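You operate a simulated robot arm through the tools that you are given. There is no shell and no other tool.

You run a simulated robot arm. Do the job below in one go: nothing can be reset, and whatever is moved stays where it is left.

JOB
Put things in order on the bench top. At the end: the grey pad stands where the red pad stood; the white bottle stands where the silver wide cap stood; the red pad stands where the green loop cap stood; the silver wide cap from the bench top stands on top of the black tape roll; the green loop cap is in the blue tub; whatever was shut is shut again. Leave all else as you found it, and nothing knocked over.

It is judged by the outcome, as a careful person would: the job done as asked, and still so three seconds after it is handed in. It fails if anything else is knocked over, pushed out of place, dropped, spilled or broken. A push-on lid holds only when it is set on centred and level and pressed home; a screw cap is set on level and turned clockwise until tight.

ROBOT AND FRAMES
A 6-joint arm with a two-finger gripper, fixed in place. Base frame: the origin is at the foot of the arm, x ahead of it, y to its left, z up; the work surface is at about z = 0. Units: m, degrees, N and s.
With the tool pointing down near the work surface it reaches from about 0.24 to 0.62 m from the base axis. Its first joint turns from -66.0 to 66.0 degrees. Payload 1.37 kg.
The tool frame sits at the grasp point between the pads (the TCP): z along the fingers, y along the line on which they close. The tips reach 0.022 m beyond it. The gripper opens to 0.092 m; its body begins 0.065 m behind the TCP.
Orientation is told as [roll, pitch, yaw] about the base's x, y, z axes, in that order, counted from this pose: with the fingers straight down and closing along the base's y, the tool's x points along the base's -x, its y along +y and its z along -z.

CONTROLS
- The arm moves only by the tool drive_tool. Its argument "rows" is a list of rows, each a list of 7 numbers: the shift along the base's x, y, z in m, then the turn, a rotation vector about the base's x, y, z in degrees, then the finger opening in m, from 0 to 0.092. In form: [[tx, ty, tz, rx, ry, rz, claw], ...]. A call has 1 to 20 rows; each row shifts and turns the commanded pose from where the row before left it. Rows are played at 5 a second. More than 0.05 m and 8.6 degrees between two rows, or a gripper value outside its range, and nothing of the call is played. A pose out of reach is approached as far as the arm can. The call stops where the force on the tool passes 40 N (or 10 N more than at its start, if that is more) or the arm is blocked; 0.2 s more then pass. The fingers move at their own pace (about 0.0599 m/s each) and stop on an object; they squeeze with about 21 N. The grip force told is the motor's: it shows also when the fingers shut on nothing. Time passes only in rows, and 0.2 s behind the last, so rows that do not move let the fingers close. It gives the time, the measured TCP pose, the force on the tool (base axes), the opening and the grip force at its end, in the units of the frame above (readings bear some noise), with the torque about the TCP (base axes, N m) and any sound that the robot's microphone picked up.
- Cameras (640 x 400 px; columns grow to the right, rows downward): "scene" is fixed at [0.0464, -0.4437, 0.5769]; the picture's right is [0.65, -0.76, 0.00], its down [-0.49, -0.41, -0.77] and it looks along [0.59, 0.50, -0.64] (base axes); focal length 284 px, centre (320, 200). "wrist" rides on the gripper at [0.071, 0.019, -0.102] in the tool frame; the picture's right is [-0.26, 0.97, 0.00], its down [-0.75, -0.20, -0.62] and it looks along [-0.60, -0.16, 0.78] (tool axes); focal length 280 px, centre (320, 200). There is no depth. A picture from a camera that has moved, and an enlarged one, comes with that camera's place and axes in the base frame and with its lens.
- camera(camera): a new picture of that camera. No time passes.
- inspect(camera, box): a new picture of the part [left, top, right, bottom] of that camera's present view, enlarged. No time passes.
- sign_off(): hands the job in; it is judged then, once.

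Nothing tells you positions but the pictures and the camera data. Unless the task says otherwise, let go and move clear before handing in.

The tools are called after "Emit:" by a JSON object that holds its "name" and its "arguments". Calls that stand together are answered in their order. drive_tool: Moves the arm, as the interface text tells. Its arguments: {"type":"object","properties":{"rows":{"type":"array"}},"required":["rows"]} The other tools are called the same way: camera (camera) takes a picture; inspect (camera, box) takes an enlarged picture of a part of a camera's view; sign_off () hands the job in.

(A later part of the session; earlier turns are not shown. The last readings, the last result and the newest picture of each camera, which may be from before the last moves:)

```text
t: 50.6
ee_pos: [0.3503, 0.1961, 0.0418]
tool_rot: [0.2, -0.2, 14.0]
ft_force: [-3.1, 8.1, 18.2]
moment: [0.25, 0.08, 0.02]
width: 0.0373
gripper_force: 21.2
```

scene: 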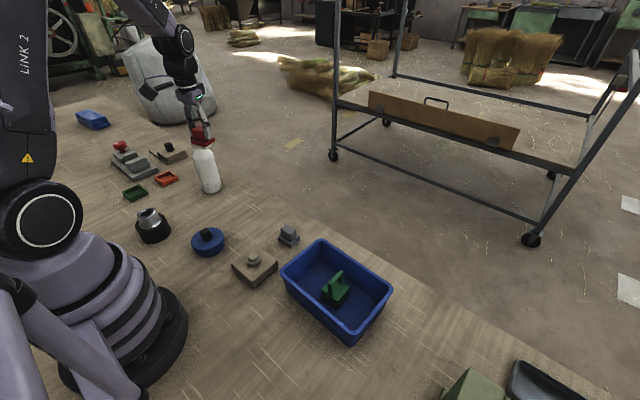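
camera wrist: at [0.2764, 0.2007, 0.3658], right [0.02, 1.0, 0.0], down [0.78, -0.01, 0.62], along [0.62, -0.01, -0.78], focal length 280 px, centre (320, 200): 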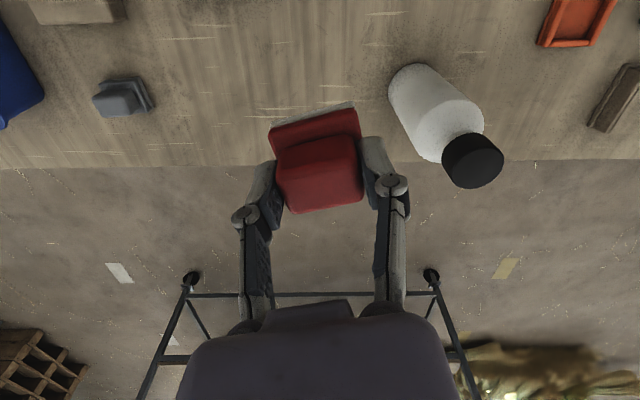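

It touches the bench. I ease up 1 mm, open, rise and look.

Emit:
{"name": "drive_tool", "arguments": {"rows": [[0, 0, 0.001, 0, 0, 0, 0.025], [0, 0, 0, 0, 0, 0, 0.045], [0, 0, 0, 0, 0, 0, 0.06], [0, 0, 0, 0, 0, 0, 0.065], [0, 0, 0.02, 0, 0, 0, 0.065], [0, 0, 0.045, 0, 0, 0, 0.065], [0, 0, 0.045, 0, 0, 0, 0.065], [0, 0, 0.045, 0, 0, 0, 0.065], [0, 0, 0.045, 0, 0, 0, 0.065], [0, 0, 0, 0, 0, 0, 0.065]]}}

Emit:
{"name": "camera", "arguments": {"camera": "wrist"}}

Emit:
{"name": "inspect", "arguments": {"camera": "scene", "box": [120, 120, 320, 280]}}

```text
t: 52.8
ee_pos: [0.3491, 0.1931, 0.2417]
tool_rot: [-0.1, 0.0, 14.0]
ft_force: [-0.3, 0.6, 0.1]
moment: [0.01, 0.0, 0.0]
width: 0.0652
gripper_force: 0.1
```

```text
taken
camera wrist: at [0.2762, 0.1953, 0.3435], right [0.02, 1.0, 0.0], down [0.78, -0.02, 0.62], along [0.62, -0.01, -0.78], focal length 280 px, centre (320, 200)
```

wrist: 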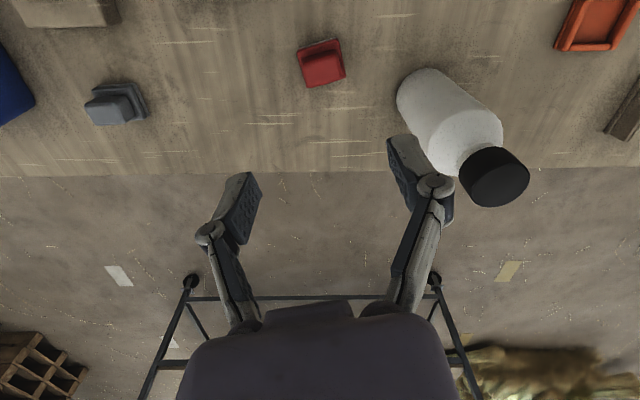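

```text
2.50 times, centred on (220, 200) of scene
camera zoom: at [0.0464, -0.4437, 0.5769], right [0.65, -0.76, 0.0], down [-0.49, -0.41, -0.77], along [0.59, 0.5, -0.64], focal length 710 px, centre (570, 200)
```

zoom: 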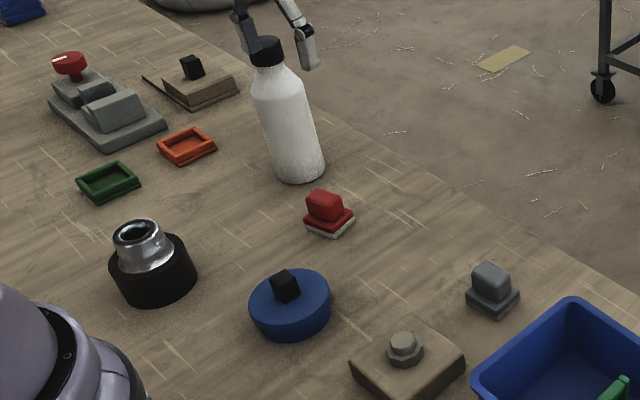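

The red pad stands upright. I verify its spot with the same enlarged view used before, and inspect the grey pad.

Emit:
{"name": "inspect", "arguments": {"camera": "scene", "box": [195, 175, 245, 225]}}

Emit:
{"name": "inspect", "arguments": {"camera": "scene", "box": [270, 215, 310, 255]}}

Emit:
{"name": "inspect", "arguments": {"camera": "wrist", "box": [75, 65, 165, 140]}}

```text
8.00 times, centred on (220, 200) of scene
camera zoom: at [0.0464, -0.4437, 0.5769], right [0.65, -0.76, 0.0], down [-0.49, -0.41, -0.77], along [0.59, 0.5, -0.64], focal length 2272 px, centre (1120, 200)
```

zoom: 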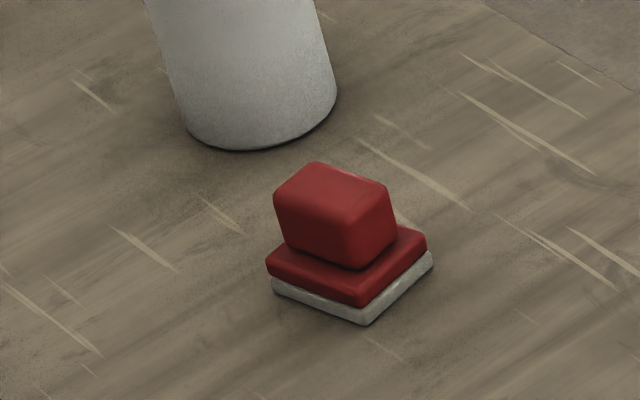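

```text
10.00 times, centred on (290, 235) of scene
camera zoom: at [0.0464, -0.4437, 0.5769], right [0.65, -0.76, 0.0], down [-0.49, -0.41, -0.77], along [0.59, 0.5, -0.64], focal length 2839 px, centre (620, -150)
```

zoom: 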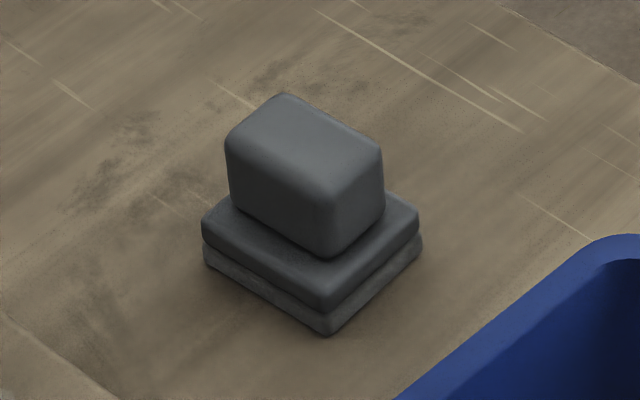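

```text
5.33 times, centred on (120, 102) of wrist
camera zoom: at [0.2762, 0.1953, 0.3435], right [0.02, 1.0, 0.0], down [0.78, -0.02, 0.62], along [0.62, -0.01, -0.78], focal length 1495 px, centre (1387, 720)
```

zoom: 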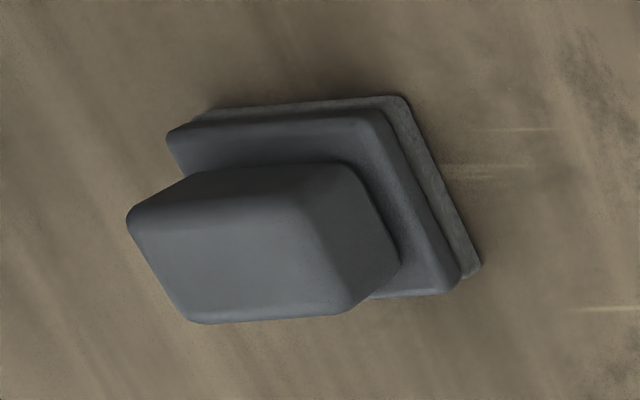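

The red pad's footprint matches the green cap's old one within about a millimetre. The grey pad is at about (0.390, -0.042), turned about 3.5 degrees; I move above it.

Emit:
{"name": "drive_tool", "arguments": {"rows": [[0.0068, -0.0392, 0, 0, 0, -1.75, 0.065], [0.0068, -0.0392, 0, 0, 0, -1.75, 0.065], [0.0068, -0.0392, 0, 0, 0, -1.75, 0.065], [0.0068, -0.0392, 0, 0, 0, -1.75, 0.065], [0.0068, -0.0392, 0, 0, 0, -1.75, 0.065], [0.0068, -0.0392, 0, 0, 0, -1.75, 0.065], [0, 0, -0.04, 0, 0, 0, 0.065], [0, 0, -0.04, 0, 0, 0, 0.065], [0, 0, 0, 0, 0, 0, 0.065]]}}

Emit:
{"name": "camera", "arguments": {"camera": "wrist"}}

Emit:
{"name": "inspect", "arguments": {"camera": "wrist", "box": [260, 30, 380, 130]}}

```text
t: 54.8
ee_pos: [0.3908, -0.038, 0.1625]
tool_rot: [0.0, 0.0, 3.6]
ft_force: [-0.2, 0.3, -0.8]
moment: [0.0, 0.01, 0.01]
width: 0.0651
gripper_force: 0.2
```

```text
taken
camera wrist: at [0.3196, -0.0235, 0.2636], right [0.2, 0.98, 0.0], down [0.76, -0.16, 0.62], along [0.61, -0.13, -0.78], focal length 280 px, centre (320, 200)
```

wrist: 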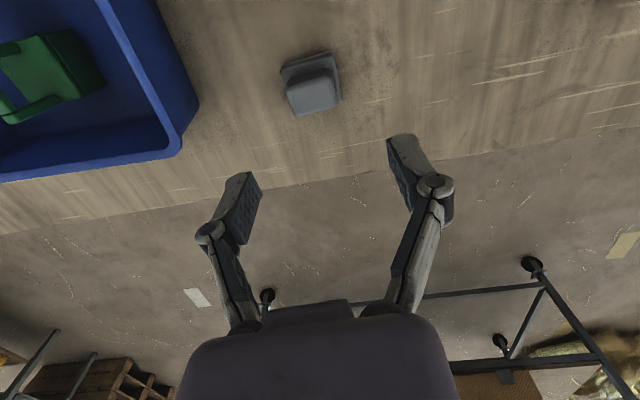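

```text
4.00 times, centred on (320, 80) of wrist
camera zoom: at [0.3196, -0.0235, 0.2636], right [0.2, 0.98, 0.0], down [0.76, -0.16, 0.62], along [0.61, -0.13, -0.78], focal length 1122 px, centre (320, 680)
```

zoom: 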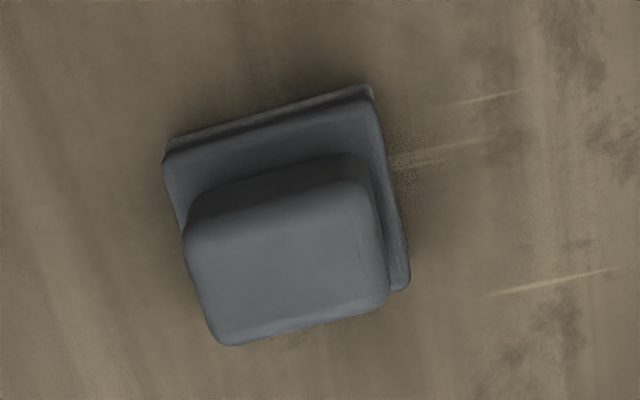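

Centre is about (0.390, -0.0438). I shift accordingly and descend to just above the block.

Emit:
{"name": "drive_tool", "arguments": {"rows": [[-0.0012, -0.0058, -0.03, 0, 0, 0, 0.065], [0, 0, -0.035, 0, 0, 0, 0.065], [0, 0, -0.027, 0, 0, 0, 0.065], [0, 0, 0, 0, 0, 0, 0.065]]}}

Emit:
{"name": "inspect", "arguments": {"camera": "wrist", "box": [220, 90, 420, 260]}}

Emit:
{"name": "inspect", "arguments": {"camera": "scene", "box": [240, 170, 350, 270]}}

```text
t: 55.8
ee_pos: [0.3901, -0.0437, 0.0704]
tool_rot: [0.1, 0.0, 3.5]
ft_force: [-0.3, 0.6, 0.0]
moment: [0.0, -0.03, 0.0]
width: 0.065
gripper_force: 0.1
```

```text
2.35 times, centred on (320, 175) of wrist
camera zoom: at [0.3188, -0.0288, 0.1724], right [0.2, 0.98, 0.0], down [0.76, -0.16, 0.63], along [0.61, -0.13, -0.78], focal length 660 px, centre (320, 259)
```

zoom: 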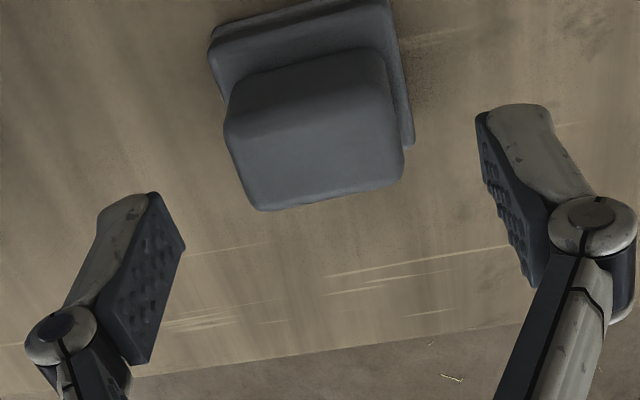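

```text
4.00 times, centred on (295, 220) of scene
camera zoom: at [0.0464, -0.4437, 0.5769], right [0.65, -0.76, 0.0], down [-0.49, -0.41, -0.77], along [0.59, 0.5, -0.64], focal length 1136 px, centre (420, 120)
```

zoom: 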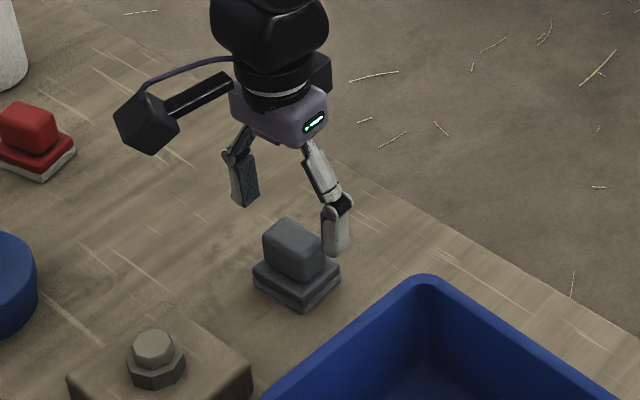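

Well aligned. I trim 1 mm, descend to the grip height and close.

Emit:
{"name": "drive_tool", "arguments": {"rows": [[-0.001, 0, -0.015, 0, 0, 0.5, 0.065], [0, 0, -0.011, 0, 0, 0, 0.065], [0, 0, 0, 0, 0, 0, 0.065], [0, 0, 0, 0, 0, 0, 0.045], [0, 0, 0, 0, 0, 0, 0.03], [0, 0, 0, 0, 0, 0, 0.025], [0, 0, 0, 0, 0, 0, 0.025]]}}

Emit:
{"name": "inspect", "arguments": {"camera": "wrist", "box": [220, 90, 420, 260]}}

Emit:
{"name": "inspect", "arguments": {"camera": "scene", "box": [240, 170, 350, 270]}}

```text
t: 57.4
ee_pos: [0.3885, -0.044, 0.0455]
tool_rot: [0.0, 0.0, 4.0]
ft_force: [0.1, -0.5, 0.1]
moment: [-0.05, -0.07, 0.0]
width: 0.0373
gripper_force: 20.9
```

```text
2.35 times, centred on (320, 175) of wrist
camera zoom: at [0.3172, -0.0301, 0.1473], right [0.19, 0.98, 0.0], down [0.77, -0.15, 0.63], along [0.61, -0.12, -0.78], focal length 660 px, centre (320, 259)
```

zoom: 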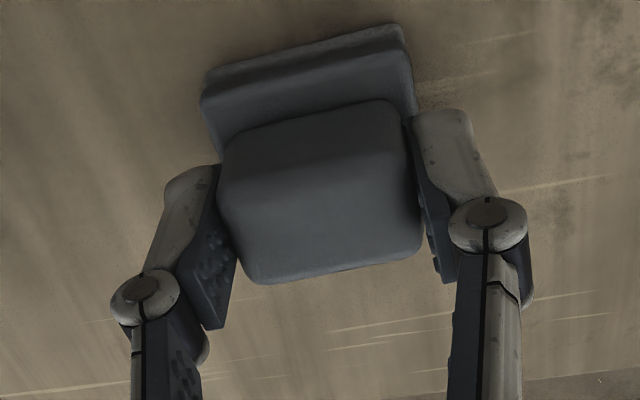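

```text
4.00 times, centred on (295, 220) of scene
camera zoom: at [0.0464, -0.4437, 0.5769], right [0.65, -0.76, 0.0], down [-0.49, -0.41, -0.77], along [0.59, 0.5, -0.64], focal length 1136 px, centre (420, 120)
```

zoom: 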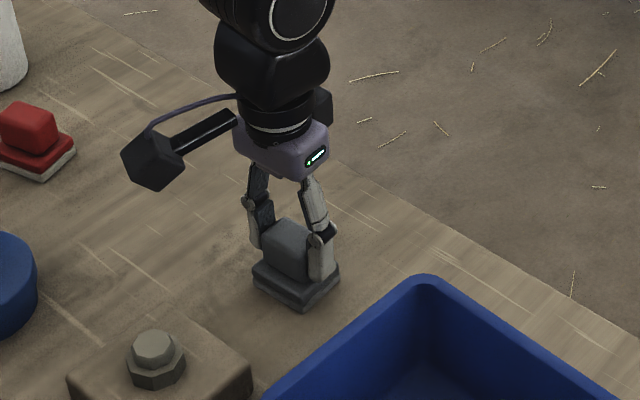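

The grip matches exactly how the red pad was held, so I can reuse that pose: place with the TCP at about (0.2685, 0.356), yaw 14. I lift and carry it there.

Emit:
{"name": "drive_tool", "arguments": {"rows": [[0, 0, 0.01, 0, 0, 0, 0.025], [0, 0, 0.03, 0, 0, 0, 0.025], [0, 0, 0.045, 0, 0, 0, 0.025], [0, 0, 0.045, 0, 0, 0, 0.025], [0, 0, 0.045, 0, 0, 0, 0.025], [0, 0, 0.045, 0, 0, 0, 0.025], [-0.012, 0.04, 0, 0, 0, 1.0, 0.025], [-0.012, 0.04, 0, 0, 0, 1.0, 0.025], [-0.012, 0.04, 0, 0, 0, 1.0, 0.025], [-0.012, 0.04, 0, 0, 0, 1.0, 0.025], [-0.012, 0.04, 0, 0, 0, 1.0, 0.025], [-0.012, 0.04, 0, 0, 0, 1.0, 0.025], [-0.012, 0.04, 0, 0, 0, 1.0, 0.025], [-0.012, 0.04, 0, 0, 0, 1.0, 0.025], [-0.012, 0.04, 0, 0, 0, 1.0, 0.025], [-0.012, 0.04, 0, 0, 0, 1.0, 0.025], [0, 0, 0, 0, 0, 0, 0.025]]}}

Emit:
{"name": "camera", "arguments": {"camera": "wrist"}}

Emit:
{"name": "camera", "arguments": {"camera": "scene"}}

```text
t: 61.0
ee_pos: [0.2682, 0.3536, 0.2625]
tool_rot: [0.0, 0.0, 14.1]
ft_force: [-0.3, 0.7, -1.2]
moment: [0.0, -0.01, 0.01]
width: 0.0372
gripper_force: 20.3
```

```text
taken
camera wrist: at [0.1962, 0.3562, 0.3639], right [0.02, 1.0, 0.0], down [0.78, -0.02, 0.62], along [0.62, -0.01, -0.78], focal length 280 px, centre (320, 200)
```

wrist: 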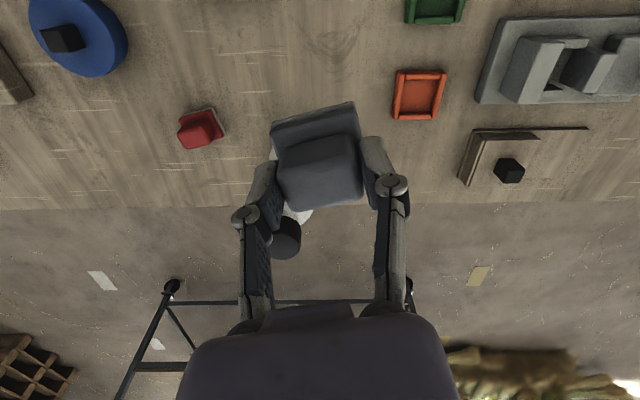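

```text
taken
```

scene: 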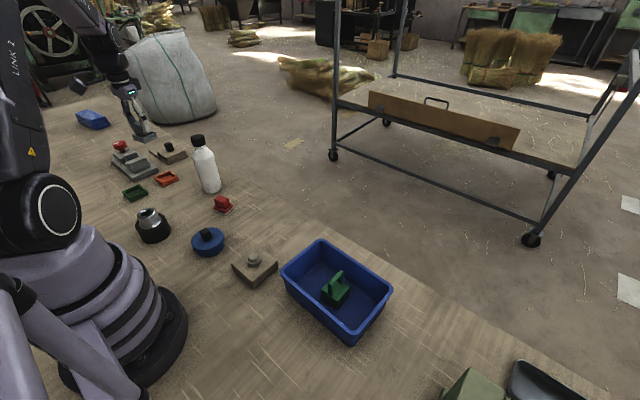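

I am above the red pad's old spot, 1.5 mm short in y. I correct and lower to about 5 mm above the bench.

Emit:
{"name": "drive_tool", "arguments": {"rows": [[0, 0.0015, -0.045, 0, 0, 0, 0.025], [0, 0, -0.045, 0, 0, 0, 0.025], [0, 0, -0.045, 0, 0, 0, 0.025], [0, 0, -0.045, 0, 0, 0, 0.025], [0, 0, -0.025, 0, 0, 0, 0.025], [0, 0, -0.006, 0, 0, 0, 0.025], [0, 0, 0, 0, 0, 0, 0.025]]}}

Emit:
{"name": "inspect", "arguments": {"camera": "scene", "box": [130, 140, 220, 220]}}

Emit:
{"name": "inspect", "arguments": {"camera": "scene", "box": [150, 175, 190, 215]}}

```text
t: 62.6
ee_pos: [0.2676, 0.3559, 0.0547]
tool_rot: [0.0, 0.0, 14.0]
ft_force: [-0.1, 0.0, -0.7]
moment: [-0.03, 0.0, 0.01]
width: 0.0373
gripper_force: 21.1
```

```text
5.00 times, centred on (175, 180) of scene
camera zoom: at [0.0464, -0.4437, 0.5769], right [0.65, -0.76, 0.0], down [-0.49, -0.41, -0.77], along [0.59, 0.5, -0.64], focal length 1420 px, centre (1045, 300)
```

zoom: 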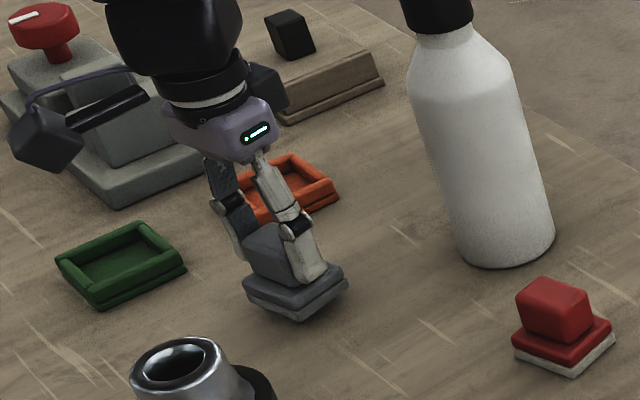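

```text
10.00 times, centred on (170, 195) of scene
camera zoom: at [0.0464, -0.4437, 0.5769], right [0.65, -0.76, 0.0], down [-0.49, -0.41, -0.77], along [0.59, 0.5, -0.64], focal length 2839 px, centre (1820, 250)
```

zoom: 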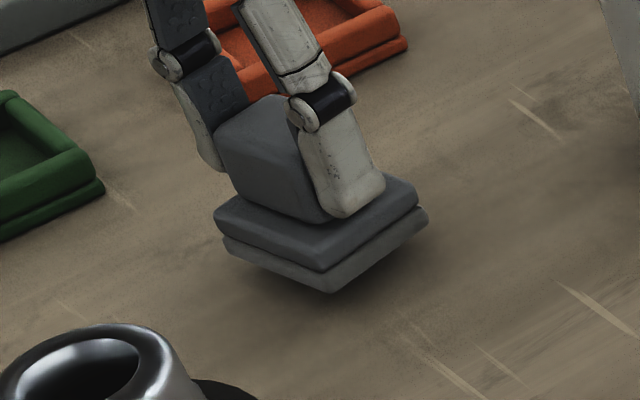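

Nearly down and close to the original footprint. I trim 1 mm and set it down in small steps.

Emit:
{"name": "drive_tool", "arguments": {"rows": [[0.001, -0.001, -0.005, 0, 0, 0, 0.025], [0, 0, -0.002, 0, 0, 0, 0.025], [0, 0, 0, 0, 0, 0, 0.025], [0, 0, -0.001, 0, 0, 0, 0.025], [0, 0, 0, 0, 0, 0, 0.025]]}}

Emit:
{"name": "inspect", "arguments": {"camera": "scene", "box": [150, 175, 190, 215]}}

```text
t: 63.8
ee_pos: [0.2677, 0.355, 0.0455]
tool_rot: [-0.1, 0.0, 13.9]
ft_force: [0.7, 0.2, -0.5]
moment: [0.01, 0.0, -0.01]
width: 0.0373
gripper_force: 21.1
```

```text
10.00 times, centred on (170, 195) of scene
camera zoom: at [0.0464, -0.4437, 0.5769], right [0.65, -0.76, 0.0], down [-0.49, -0.41, -0.77], along [0.59, 0.5, -0.64], focal length 2839 px, centre (1820, 250)
```

zoom: 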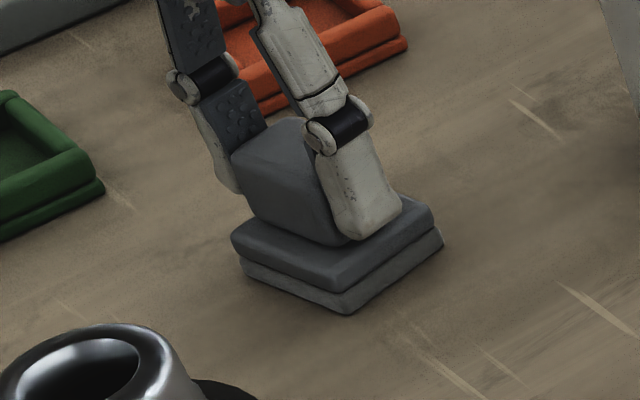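

The footprint matches the red pad's old one. One or two more millimetres to contact.

Emit:
{"name": "drive_tool", "arguments": {"rows": [[0, 0, -0.001, 0, 0, 0, 0.025], [0, 0, 0, 0, 0, 0, 0.025]]}}

```text
t: 64.4
ee_pos: [0.2689, 0.3549, 0.0448]
tool_rot: [0.0, 0.0, 14.0]
ft_force: [-5.6, -5.5, 17.0]
moment: [-0.13, 0.13, 0.0]
width: 0.0376
gripper_force: 21.0
```

It is on the bench. I ease up slightly, open, rise and check.

Emit:
{"name": "drive_tool", "arguments": {"rows": [[0, 0, 0.0008, 0, 0, 0, 0.025], [0, 0, 0, 0, 0, 0, 0.045], [0, 0, 0, 0, 0, 0, 0.06], [0, 0, 0, 0, 0, 0, 0.065], [0, 0, 0.02, 0, 0, 0, 0.065], [0, 0, 0.045, 0, 0, 0, 0.065], [0, 0, 0.045, 0, 0, 0, 0.065], [0, 0, 0.045, 0, 0, 0, 0.065], [0, 0, 0.045, 0, 0, 0, 0.065], [0, 0, 0.04, 0, 0, 0, 0.065], [0, 0, 0, 0, 0, 0, 0.065]]}}

Emit:
{"name": "camera", "arguments": {"camera": "wrist"}}

Emit:
{"name": "inspect", "arguments": {"camera": "scene", "box": [150, 175, 190, 215]}}

Emit:
{"name": "inspect", "arguments": {"camera": "scene", "box": [170, 120, 250, 200]}}

```text
t: 66.8
ee_pos: [0.2693, 0.3539, 0.2865]
tool_rot: [0.1, -0.1, 14.0]
ft_force: [0.3, -0.5, 0.1]
moment: [0.06, -0.03, -0.02]
width: 0.065
gripper_force: 0.1
```

```text
taken
camera wrist: at [0.1967, 0.3557, 0.3881], right [0.02, 1.0, 0.0], down [0.78, -0.02, 0.62], along [0.62, -0.01, -0.78], focal length 280 px, centre (320, 200)
```

wrist: 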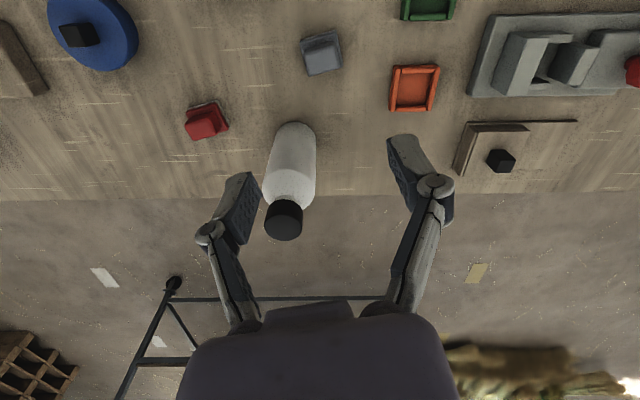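

```text
10.00 times, centred on (170, 195) of scene
camera zoom: at [0.0464, -0.4437, 0.5769], right [0.65, -0.76, 0.0], down [-0.49, -0.41, -0.77], along [0.59, 0.5, -0.64], focal length 2839 px, centre (1820, 250)
```

zoom: 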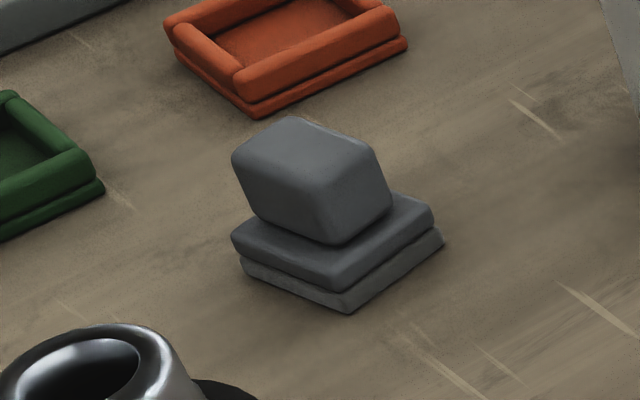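

```text
5.00 times, centred on (210, 160) of scene
camera zoom: at [0.0464, -0.4437, 0.5769], right [0.65, -0.76, 0.0], down [-0.49, -0.41, -0.77], along [0.59, 0.5, -0.64], focal length 1420 px, centre (870, 400)
```

zoom: 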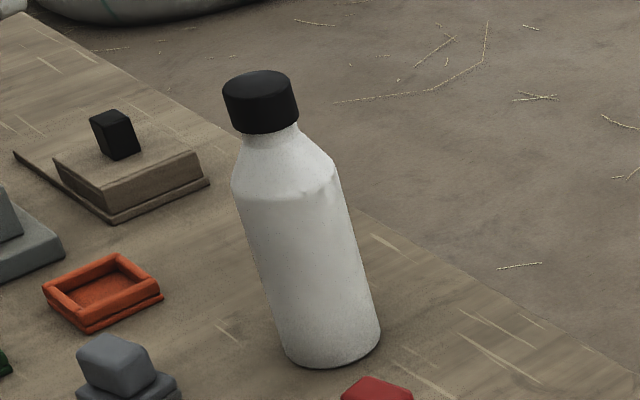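

Grey pad placed exactly. Now the white bottle at about (0.390, 0.327): about 0.186 m tall, body about 0.063 m wide up to z = 0.12. I zoom in to fix its axis.

Emit:
{"name": "inspect", "arguments": {"camera": "wrist", "box": [240, 110, 340, 250]}}

Emit:
{"name": "inspect", "arguments": {"camera": "scene", "box": [180, 125, 230, 200]}}

```text
2.86 times, centred on (290, 180) of wrist
camera zoom: at [0.1967, 0.3557, 0.3881], right [0.02, 1.0, 0.0], down [0.78, -0.02, 0.62], along [0.62, -0.01, -0.78], focal length 801 px, centre (406, 257)
```

zoom: 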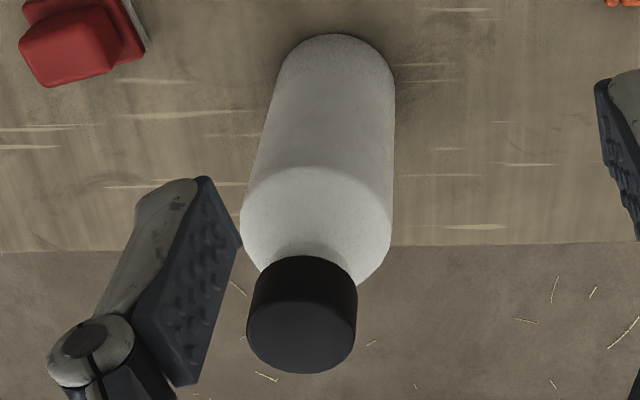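

```text
5.33 times, centred on (205, 162) of scene
camera zoom: at [0.0464, -0.4437, 0.5769], right [0.65, -0.76, 0.0], down [-0.49, -0.41, -0.77], along [0.59, 0.5, -0.64], focal length 1514 px, centre (933, 400)
```

zoom: 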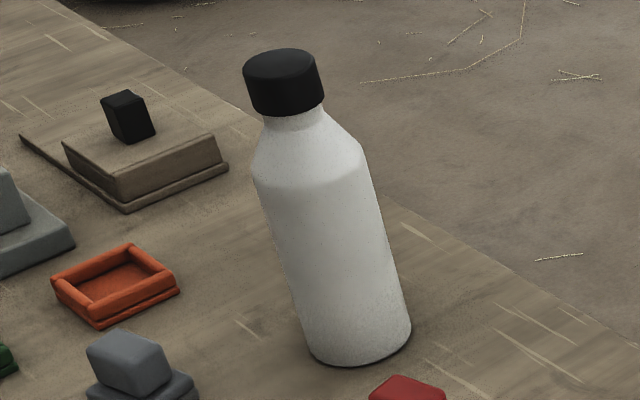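

The axis comes out near (0.388, 0.317). I move above it with the fingers fully open and refine from there.

Emit:
{"name": "drive_tool", "arguments": {"rows": [[0.0396, -0.0123, 0, 0, 0, -4.67, 0.08], [0.0396, -0.0123, 0, 0, 0, -4.67, 0.092], [0.0396, -0.0123, 0, 0, 0, -4.66, 0.092], [0, 0, 0, 0, 0, 0, 0.092]]}}

Emit:
{"name": "camera", "arguments": {"camera": "wrist"}}

Emit:
{"name": "inspect", "arguments": {"camera": "wrist", "box": [220, 40, 420, 240]}}

Emit:
{"name": "inspect", "arguments": {"camera": "scene", "box": [140, 60, 260, 200]}}

```text
t: 67.8
ee_pos: [0.3882, 0.3176, 0.2861]
tool_rot: [0.0, 0.1, 0.0]
ft_force: [0.1, 0.3, 0.1]
moment: [-0.01, 0.0, 0.02]
width: 0.0922
gripper_force: 0.1
```

```text
taken
camera wrist: at [0.3185, 0.3373, 0.3877], right [0.26, 0.96, 0.0], down [0.75, -0.2, 0.62], along [0.6, -0.16, -0.78], focal length 280 px, centre (320, 200)
```

wrist: 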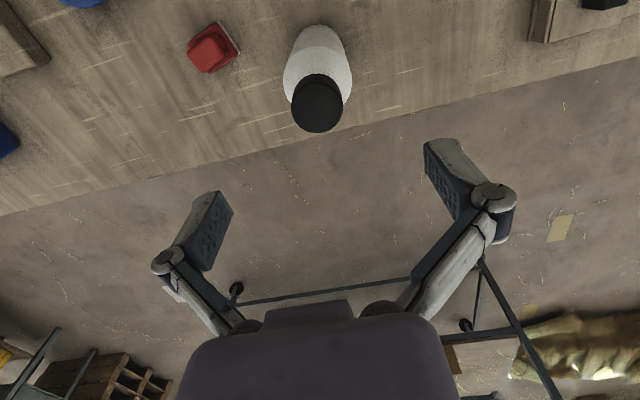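

```text
2.00 times, centred on (320, 140) of wrist
camera zoom: at [0.3185, 0.3373, 0.3877], right [0.26, 0.96, 0.0], down [0.75, -0.2, 0.62], along [0.6, -0.16, -0.78], focal length 561 px, centre (320, 320)
```

zoom: 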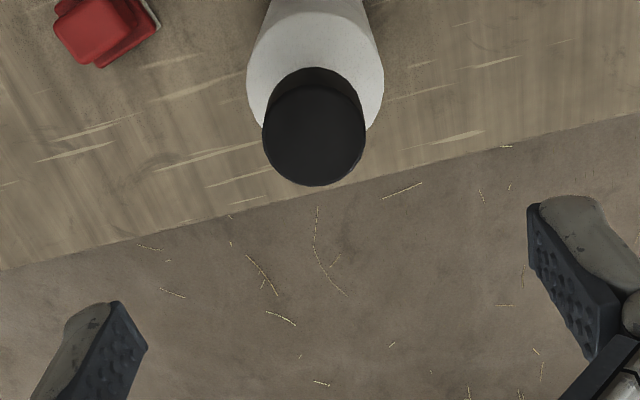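

```text
2.86 times, centred on (200, 130) of scene
camera zoom: at [0.0464, -0.4437, 0.5769], right [0.65, -0.76, 0.0], down [-0.49, -0.41, -0.77], along [0.59, 0.5, -0.64], focal length 811 px, centre (663, 400)
```

zoom: 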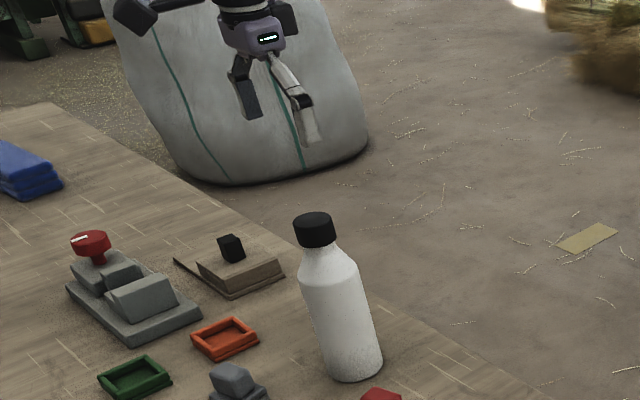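

The bottle's axis is within about 3 mm of the tool. I correct (+1, -2.5 mm) and descend partway around the bottle, then check clearances.

Emit:
{"name": "drive_tool", "arguments": {"rows": [[0.001, -0.0025, -0.03, 0, 0, 0, 0.092], [0, 0, -0.045, 0, 0, 0, 0.092], [0, 0, -0.045, 0, 0, 0, 0.092], [0, 0, -0.01, 0, 0, 0, 0.092], [0, 0, 0, 0, 0, 0, 0.092]]}}

Emit:
{"name": "camera", "arguments": {"camera": "wrist"}}

Emit:
{"name": "inspect", "arguments": {"camera": "scene", "box": [160, 90, 260, 200]}}

```text
t: 69.0
ee_pos: [0.3912, 0.3158, 0.1556]
tool_rot: [0.0, 0.1, 0.0]
ft_force: [0.0, -0.1, -0.2]
moment: [-0.01, 0.0, 0.01]
width: 0.0921
gripper_force: 0.0
```

```text
taken
camera wrist: at [0.3212, 0.3346, 0.2577], right [0.26, 0.97, 0.0], down [0.75, -0.2, 0.62], along [0.6, -0.16, -0.78], focal length 280 px, centre (320, 200)
```

wrist: 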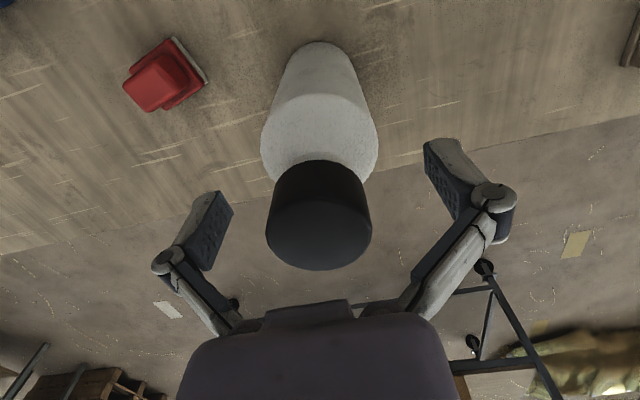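

```text
3.64 times, centred on (210, 145) of scene
camera zoom: at [0.0464, -0.4437, 0.5769], right [0.65, -0.76, 0.0], down [-0.49, -0.41, -0.77], along [0.59, 0.5, -0.64], focal length 1032 px, centre (720, 400)
```

zoom: 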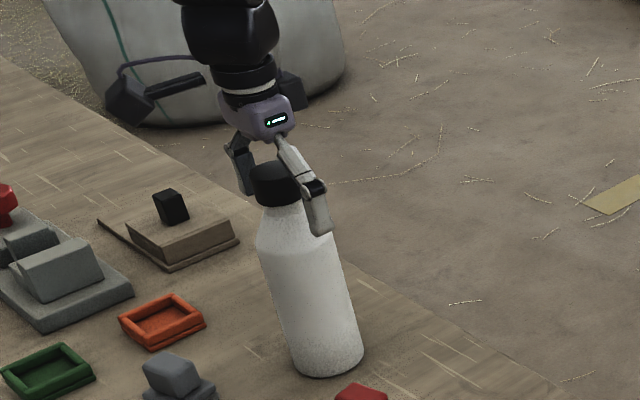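

Centred within a millimetre. I descend the last 3 cm in small steps, watching for palm contact with the cap.

Emit:
{"name": "drive_tool", "arguments": {"rows": [[0, 0, -0.015, 0, 0, 0, 0.092], [0, 0, -0.01, 0, 0, 0, 0.092], [0, 0, 0, 0, 0, 0, 0.092]]}}

Emit:
{"name": "camera", "arguments": {"camera": "wrist"}}

Emit:
{"name": "inspect", "arguments": {"camera": "scene", "box": [170, 100, 240, 200]}}

```text
t: 69.8
ee_pos: [0.3917, 0.3147, 0.1304]
tool_rot: [0.0, 0.0, 0.1]
ft_force: [0.8, -0.2, -0.6]
moment: [0.02, -0.01, 0.03]
width: 0.0921
gripper_force: 0.0
```

```text
taken
camera wrist: at [0.3205, 0.3345, 0.2317], right [0.26, 0.97, 0.0], down [0.75, -0.2, 0.62], along [0.6, -0.16, -0.78], focal length 280 px, centre (320, 200)
```

wrist: 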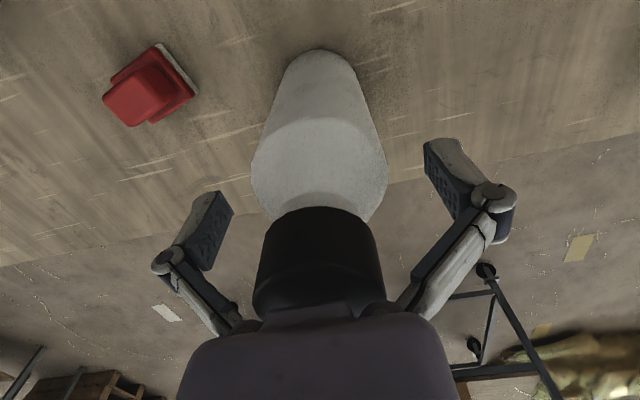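

```text
4.00 times, centred on (205, 150) of scene
camera zoom: at [0.0464, -0.4437, 0.5769], right [0.65, -0.76, 0.0], down [-0.49, -0.41, -0.77], along [0.59, 0.5, -0.64], focal length 1136 px, centre (780, 400)
```

zoom: 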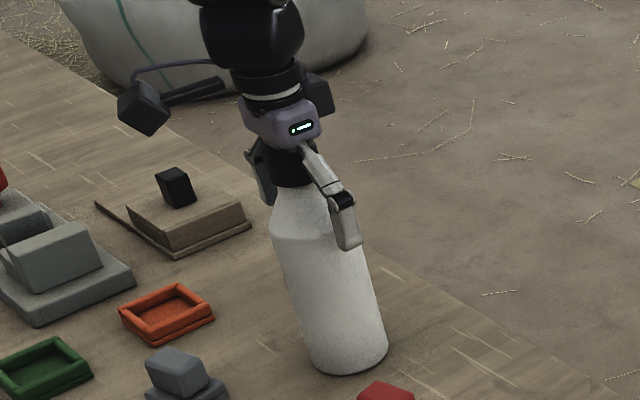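

The palm is about 1 cm above the cap and the tips are below the shoulder. I go down 5 mm more, then close slowly.

Emit:
{"name": "drive_tool", "arguments": {"rows": [[0, 0, -0.003, 0, 0, 0, 0.092], [0, 0, -0.002, 0, 0, 0, 0.092], [0, 0, 0, 0, 0, 0, 0.092]]}}

Emit:
{"name": "inspect", "arguments": {"camera": "scene", "box": [170, 100, 240, 200]}}

```text
t: 70.6
ee_pos: [0.3902, 0.3168, 0.1266]
tool_rot: [0.0, 0.0, 0.0]
ft_force: [-1.2, -3.6, 20.6]
moment: [0.12, -0.08, 0.07]
width: 0.0921
gripper_force: 0.0
```

```text
4.00 times, centred on (205, 150) of scene
camera zoom: at [0.0463, -0.4438, 0.5769], right [0.65, -0.76, 0.0], down [-0.49, -0.41, -0.77], along [0.59, 0.5, -0.64], focal length 1136 px, centre (780, 400)
```

zoom: 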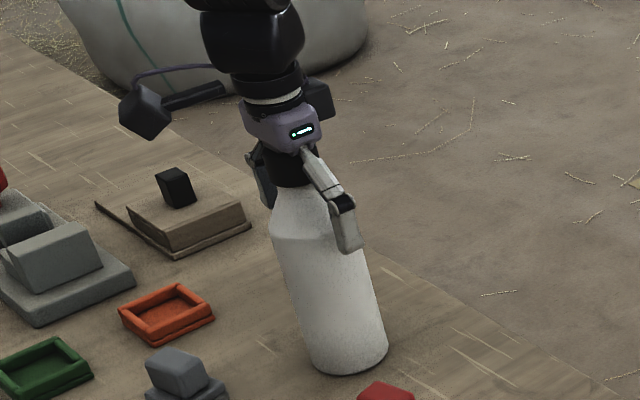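

The palm just touched the cap (20 N). I rise 2.5 mm to free it, then close on the body.

Emit:
{"name": "drive_tool", "arguments": {"rows": [[0, 0, 0.0025, 0, 0, 0, 0.092], [0, 0, 0, 0, 0, 0, 0.092], [0, 0, 0, 0, 0, 0, 0.075], [0, 0, 0, 0, 0, 0, 0.062], [0, 0, 0, 0, 0, 0, 0.05], [0, 0, 0, 0, 0, 0, 0.045], [0, 0, 0, 0, 0, 0, 0.045]]}}

Emit:
{"name": "camera", "arguments": {"camera": "wrist"}}

Emit:
{"name": "inspect", "arguments": {"camera": "scene", "box": [170, 100, 240, 200]}}

```text
t: 72.2
ee_pos: [0.389, 0.3159, 0.1294]
tool_rot: [0.2, -0.3, 0.2]
ft_force: [-0.7, -6.5, 31.7]
moment: [0.27, -0.04, 0.19]
width: 0.0652
gripper_force: 21.0
```

```text
taken
camera wrist: at [0.319, 0.3346, 0.2321], right [0.26, 0.97, 0.0], down [0.75, -0.21, 0.63], along [0.61, -0.16, -0.78], focal length 280 px, centre (320, 200)
```

wrist: 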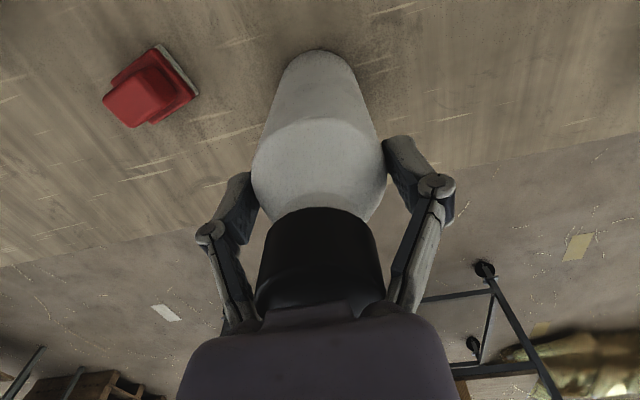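

```text
4.00 times, centred on (205, 150) of scene
camera zoom: at [0.0462, -0.4438, 0.5768], right [0.65, -0.76, 0.0], down [-0.49, -0.41, -0.77], along [0.59, 0.5, -0.64], focal length 1136 px, centre (780, 400)
```

zoom: 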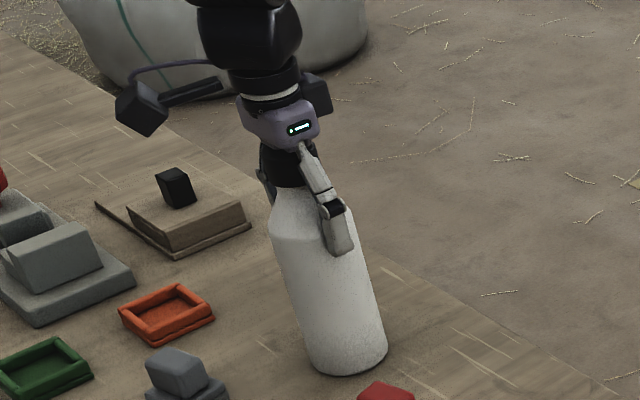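

The body is gripped at 0.065 m, but the tool is pushing down with about 32 N. I rise by 1 mm steps to relieve that and watch.

Emit:
{"name": "drive_tool", "arguments": {"rows": [[0, 0, 0.001, 0, 0, 0, 0.045], [0, 0, 0, 0, 0, 0, 0.045]]}}

Emit:
{"name": "inspect", "arguments": {"camera": "scene", "box": [180, 120, 230, 170]}}

Emit:
{"name": "inspect", "arguments": {"camera": "wrist", "box": [180, 100, 460, 340]}}

```text
t: 72.8
ee_pos: [0.3905, 0.3154, 0.1305]
tool_rot: [0.1, -0.1, 0.1]
ft_force: [-3.1, -6.0, 35.8]
moment: [0.13, 0.02, 0.22]
width: 0.0627
gripper_force: 21.1
```

```text
8.00 times, centred on (205, 145) of scene
camera zoom: at [0.0462, -0.4438, 0.5768], right [0.65, -0.76, 0.0], down [-0.49, -0.41, -0.77], along [0.59, 0.5, -0.64], focal length 2272 px, centre (1240, 640)
```

zoom: 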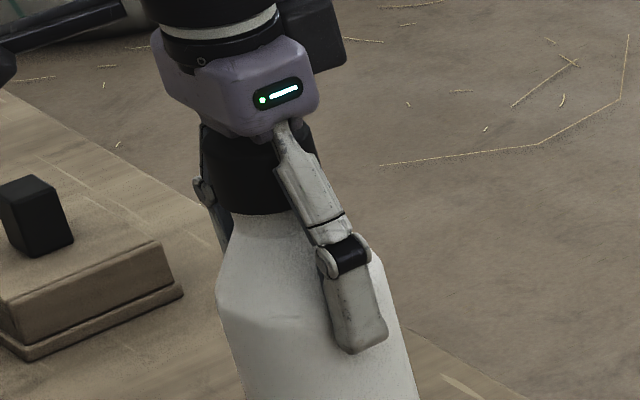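

```text
1.67 times, centred on (320, 220) of wrist
camera zoom: at [0.3192, 0.3349, 0.2326], right [0.26, 0.97, 0.0], down [0.75, -0.2, 0.63], along [0.61, -0.16, -0.78], focal length 467 px, centre (320, 167)
```

zoom: 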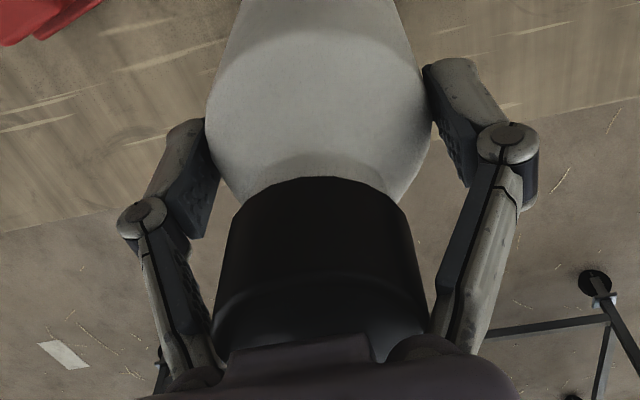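

The pads are riding on the sloped shoulder, so a vertical grip cannot reach the straight body under the tall cap. I will release, go up, and instead take the body with a tool tilted about 50 degrees.

Emit:
{"name": "drive_tool", "arguments": {"rows": [[0, 0, 0.0005, 0, 0, 0, 0.06], [0, 0, 0, 0, 0, 0, 0.075], [0, 0, 0, 0, 0, 0, 0.092], [0, 0, 0, 0, 0, 0, 0.092]]}}

Emit:
{"name": "camera", "arguments": {"camera": "wrist"}}

Emit:
{"name": "inspect", "arguments": {"camera": "scene", "box": [170, 100, 240, 200]}}

```text
t: 73.8
ee_pos: [0.3889, 0.3146, 0.1284]
tool_rot: [-0.1, 0.1, -0.1]
ft_force: [-0.5, 0.6, -0.3]
moment: [-0.01, 0.02, 0.03]
width: 0.092
gripper_force: 0.0
```

```text
taken
camera wrist: at [0.3188, 0.3343, 0.2307], right [0.26, 0.97, 0.0], down [0.75, -0.2, 0.62], along [0.6, -0.16, -0.78], focal length 280 px, centre (320, 200)
```

wrist: 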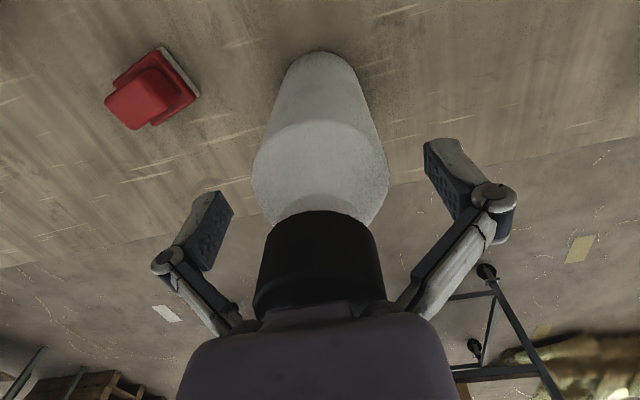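

```text
4.00 times, centred on (205, 150) of scene
camera zoom: at [0.0464, -0.4437, 0.5769], right [0.65, -0.76, 0.0], down [-0.49, -0.41, -0.77], along [0.59, 0.5, -0.64], focal length 1136 px, centre (780, 400)
```

zoom: 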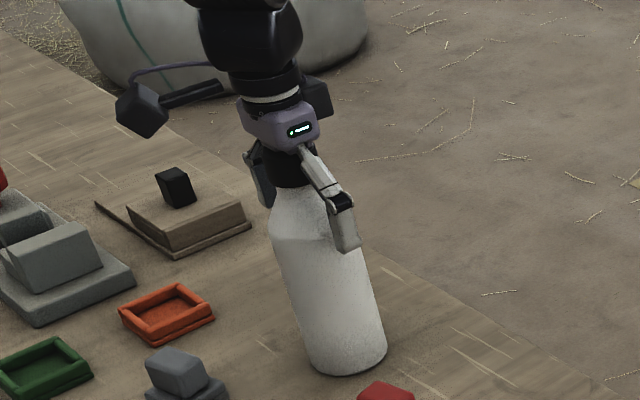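

Released; the bottle stands unmoved. I go straight up, then turn and tilt the tool at a safe place.

Emit:
{"name": "drive_tool", "arguments": {"rows": [[0, 0, 0.03, 0, 0, 0, 0.092], [0, 0, 0.045, 0, 0, 0, 0.092], [0, 0, 0.045, 0, 0, 0, 0.092], [0, 0, 0.045, 0, 0, 0, 0.092], [-0.02, -0.015, 0.01, 0, 0, 7.8, 0.092], [-0.02, -0.015, 0.01, 0, 0, 7.8, 0.092], [-0.02, -0.015, 0, 0, 0, 7.8, 0.092], [-0.02, -0.015, 0, 0, 0, 7.8, 0.092], [0, 0, 0, 0, 0, 7.8, 0.092], [0, 0, 0, 0, 0, 0, 0.092]]}}

Emit:
{"name": "camera", "arguments": {"camera": "wrist"}}

Emit:
{"name": "camera", "arguments": {"camera": "scene"}}

```text
t: 76.0
ee_pos: [0.3073, 0.2555, 0.3152]
tool_rot: [0.0, 0.1, 39.1]
ft_force: [-0.3, -1.1, -0.8]
moment: [-0.02, 0.0, -0.01]
width: 0.0919
gripper_force: 0.0
```

```text
taken
camera wrist: at [0.241, 0.2257, 0.4169], right [-0.41, 0.91, 0.0], down [0.71, 0.32, 0.62], along [0.57, 0.25, -0.78], focal length 280 px, centre (320, 200)
```

wrist: 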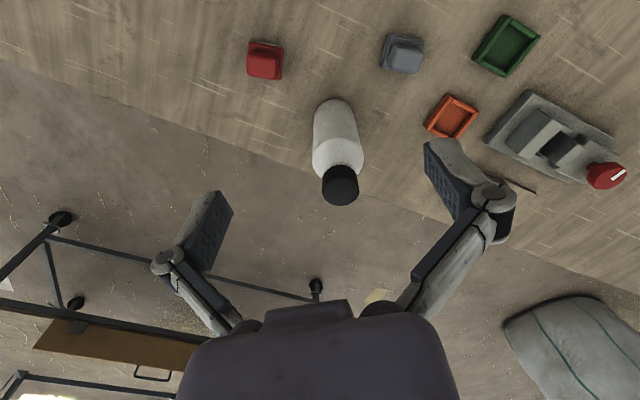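

```text
taken
```

scene: 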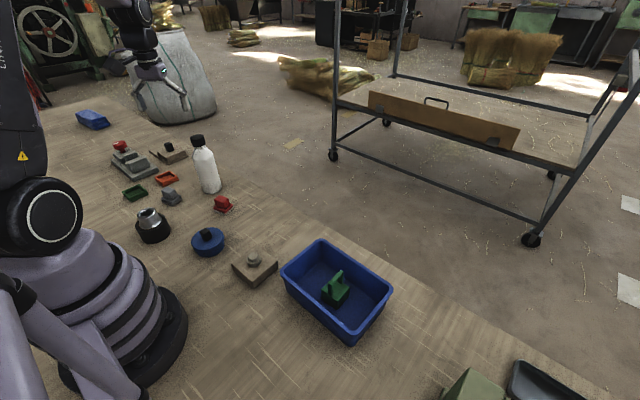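

Now turned to face the bottle radially. I zoom in to fix the bottle's base and axis from here.

Emit:
{"name": "inspect", "arguments": {"camera": "wrist", "box": [290, 85, 390, 215]}}

```text
3.08 times, centred on (340, 150) of wrist
camera zoom: at [0.241, 0.2257, 0.4169], right [-0.41, 0.91, 0.0], down [0.71, 0.32, 0.62], along [0.57, 0.25, -0.78], focal length 863 px, centre (258, 354)
```

zoom: 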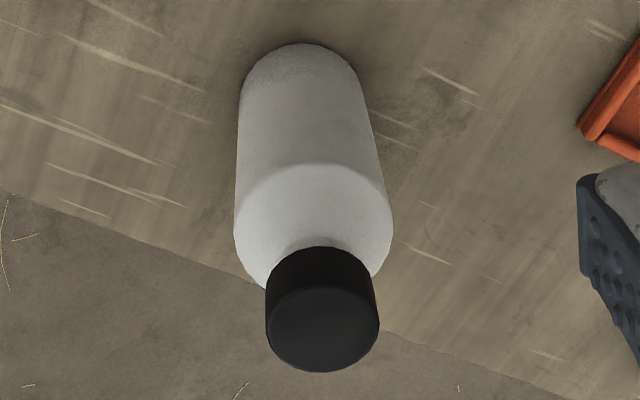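

Bottle axis is about (0.388, 0.3145). I tilt the tool 50 degrees outward while high above the bench, and look.

Emit:
{"name": "drive_tool", "arguments": {"rows": [[0, 0, 0, 5.25, -6.47, 0, 0.092], [0, 0, 0, 5.25, -6.47, 0, 0.092], [0, 0, 0, 5.25, -6.47, 0, 0.092], [0, 0, 0, 5.25, -6.47, 0, 0.092], [0, 0, 0, 5.25, -6.47, 0, 0.092], [0, 0, 0, 5.25, -6.47, 0, 0.092], [0, 0, 0, 0, 0, 0, 0.092]]}}

Emit:
{"name": "camera", "arguments": {"camera": "wrist"}}

Emit:
{"name": "camera", "arguments": {"camera": "scene"}}

```text
t: 77.6
ee_pos: [0.3084, 0.2549, 0.3139]
tool_rot: [0.0, -50.1, 39.1]
ft_force: [0.6, 0.5, -0.5]
moment: [0.0, 0.03, 0.01]
width: 0.092
gripper_force: 0.0
```

```text
taken
camera wrist: at [0.2022, 0.1924, 0.3252], right [-0.48, 0.86, 0.2], down [0.13, -0.16, 0.98], along [0.87, 0.49, -0.04], focal length 280 px, centre (320, 200)
```

wrist: 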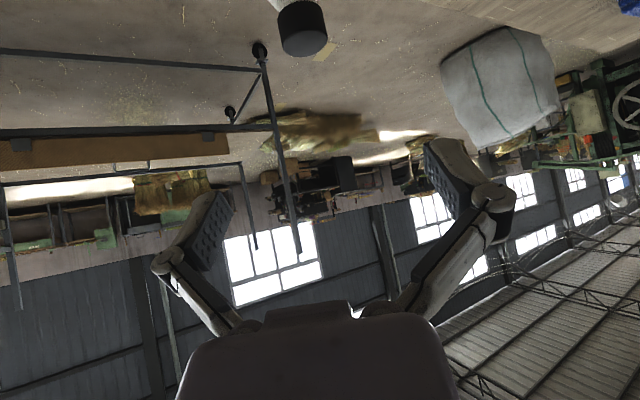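

```text
taken
```

scene: 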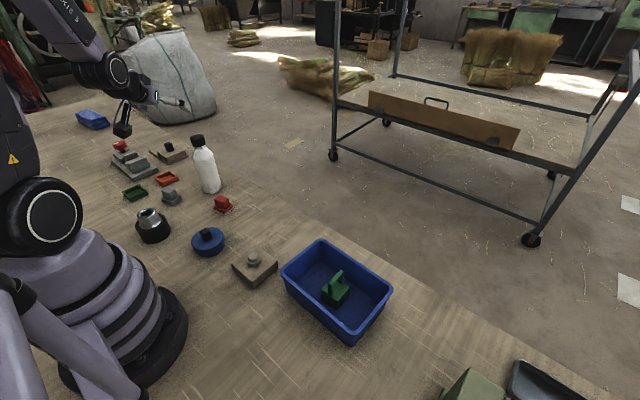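

The tilt worked. I lower to the standoff point behind the bottle, in line with the approach.

Emit:
{"name": "drive_tool", "arguments": {"rows": [[0.0065, 0.004, -0.043, 0, 0, 0, 0.092], [0.0065, 0.004, -0.043, 0, 0, 0, 0.092], [0.0065, 0.004, -0.043, 0, 0, 0, 0.092], [0.0065, 0.004, -0.042, 0, 0, 0, 0.092], [0, 0, 0, 0, 0, 0, 0.092]]}}

Emit:
{"name": "camera", "arguments": {"camera": "wrist"}}

Emit:
{"name": "inspect", "arguments": {"camera": "scene", "box": [100, 80, 260, 230]}}

```text
t: 78.8
ee_pos: [0.3357, 0.2752, 0.1429]
tool_rot: [-0.1, -50.1, 39.0]
ft_force: [0.0, 0.2, 0.2]
moment: [-0.02, 0.0, 0.0]
width: 0.092
gripper_force: 0.1
```

```text
taken
camera wrist: at [0.2287, 0.2117, 0.155], right [-0.48, 0.86, 0.2], down [0.13, -0.16, 0.98], along [0.87, 0.49, -0.04], focal length 280 px, centre (320, 200)
```

wrist: 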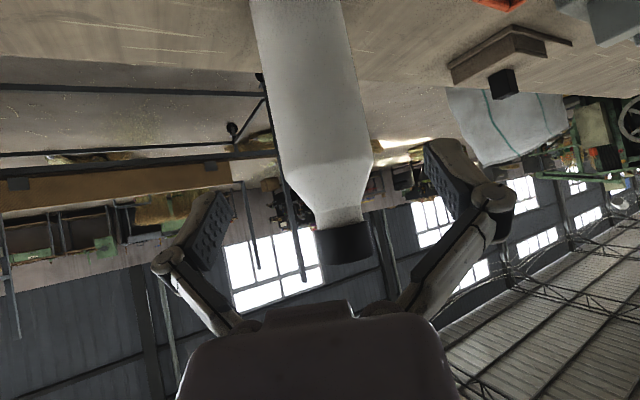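

```text
2.67 times, centred on (180, 155) of scene
camera zoom: at [0.0464, -0.4437, 0.5769], right [0.65, -0.76, 0.0], down [-0.49, -0.41, -0.77], along [0.59, 0.5, -0.64], focal length 757 px, centre (693, 320)
```

zoom: 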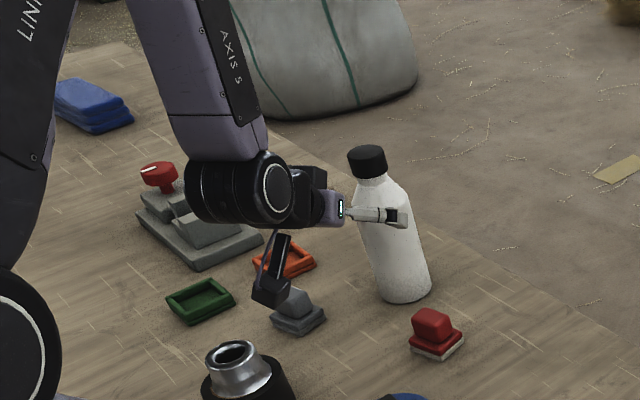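

The bottle is nicely framed; it lies about 2.5 mm to one side of the tool plane. I correct that and advance halfway along the tool axis, then check.

Emit:
{"name": "drive_tool", "arguments": {"rows": [[0.0015, -0.0018, 0, 0, 0, 0, 0.092], [0.0101, 0.0082, -0.0109, 0, 0, 0, 0.092], [0.0101, 0.0082, -0.0109, 0, 0, 0, 0.092], [0.0101, 0.0082, -0.0109, 0, 0, 0, 0.092], [0, 0, 0, 0, 0, 0, 0.092]]}}

Emit:
{"name": "camera", "arguments": {"camera": "wrist"}}

Emit:
{"name": "inspect", "arguments": {"camera": "scene", "box": [140, 110, 250, 220]}}

```text
t: 80.0
ee_pos: [0.366, 0.2939, 0.1114]
tool_rot: [-0.1, -50.1, 38.9]
ft_force: [-0.2, 0.6, 0.3]
moment: [-0.01, -0.02, -0.03]
width: 0.092
gripper_force: 0.0
```

```text
taken
camera wrist: at [0.2599, 0.2314, 0.1222], right [-0.48, 0.86, 0.2], down [0.13, -0.16, 0.98], along [0.87, 0.49, -0.04], focal length 280 px, centre (320, 200)
```

wrist: 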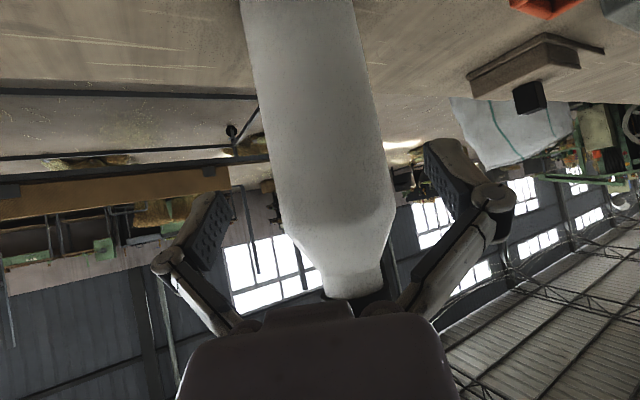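

```text
3.64 times, centred on (195, 165) of scene
camera zoom: at [0.0464, -0.4437, 0.5769], right [0.65, -0.76, 0.0], down [-0.49, -0.41, -0.77], along [0.59, 0.5, -0.64], focal length 1032 px, centre (774, 327)
```

zoom: 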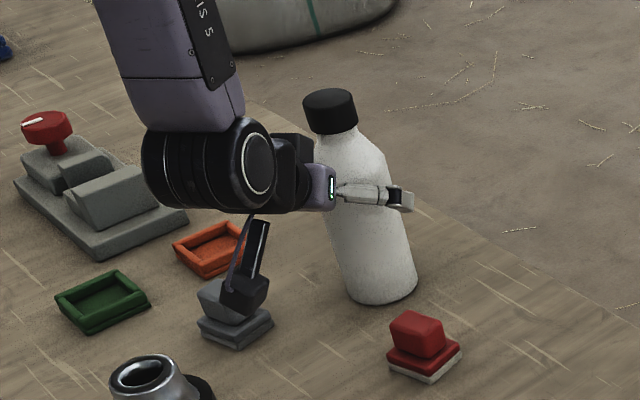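

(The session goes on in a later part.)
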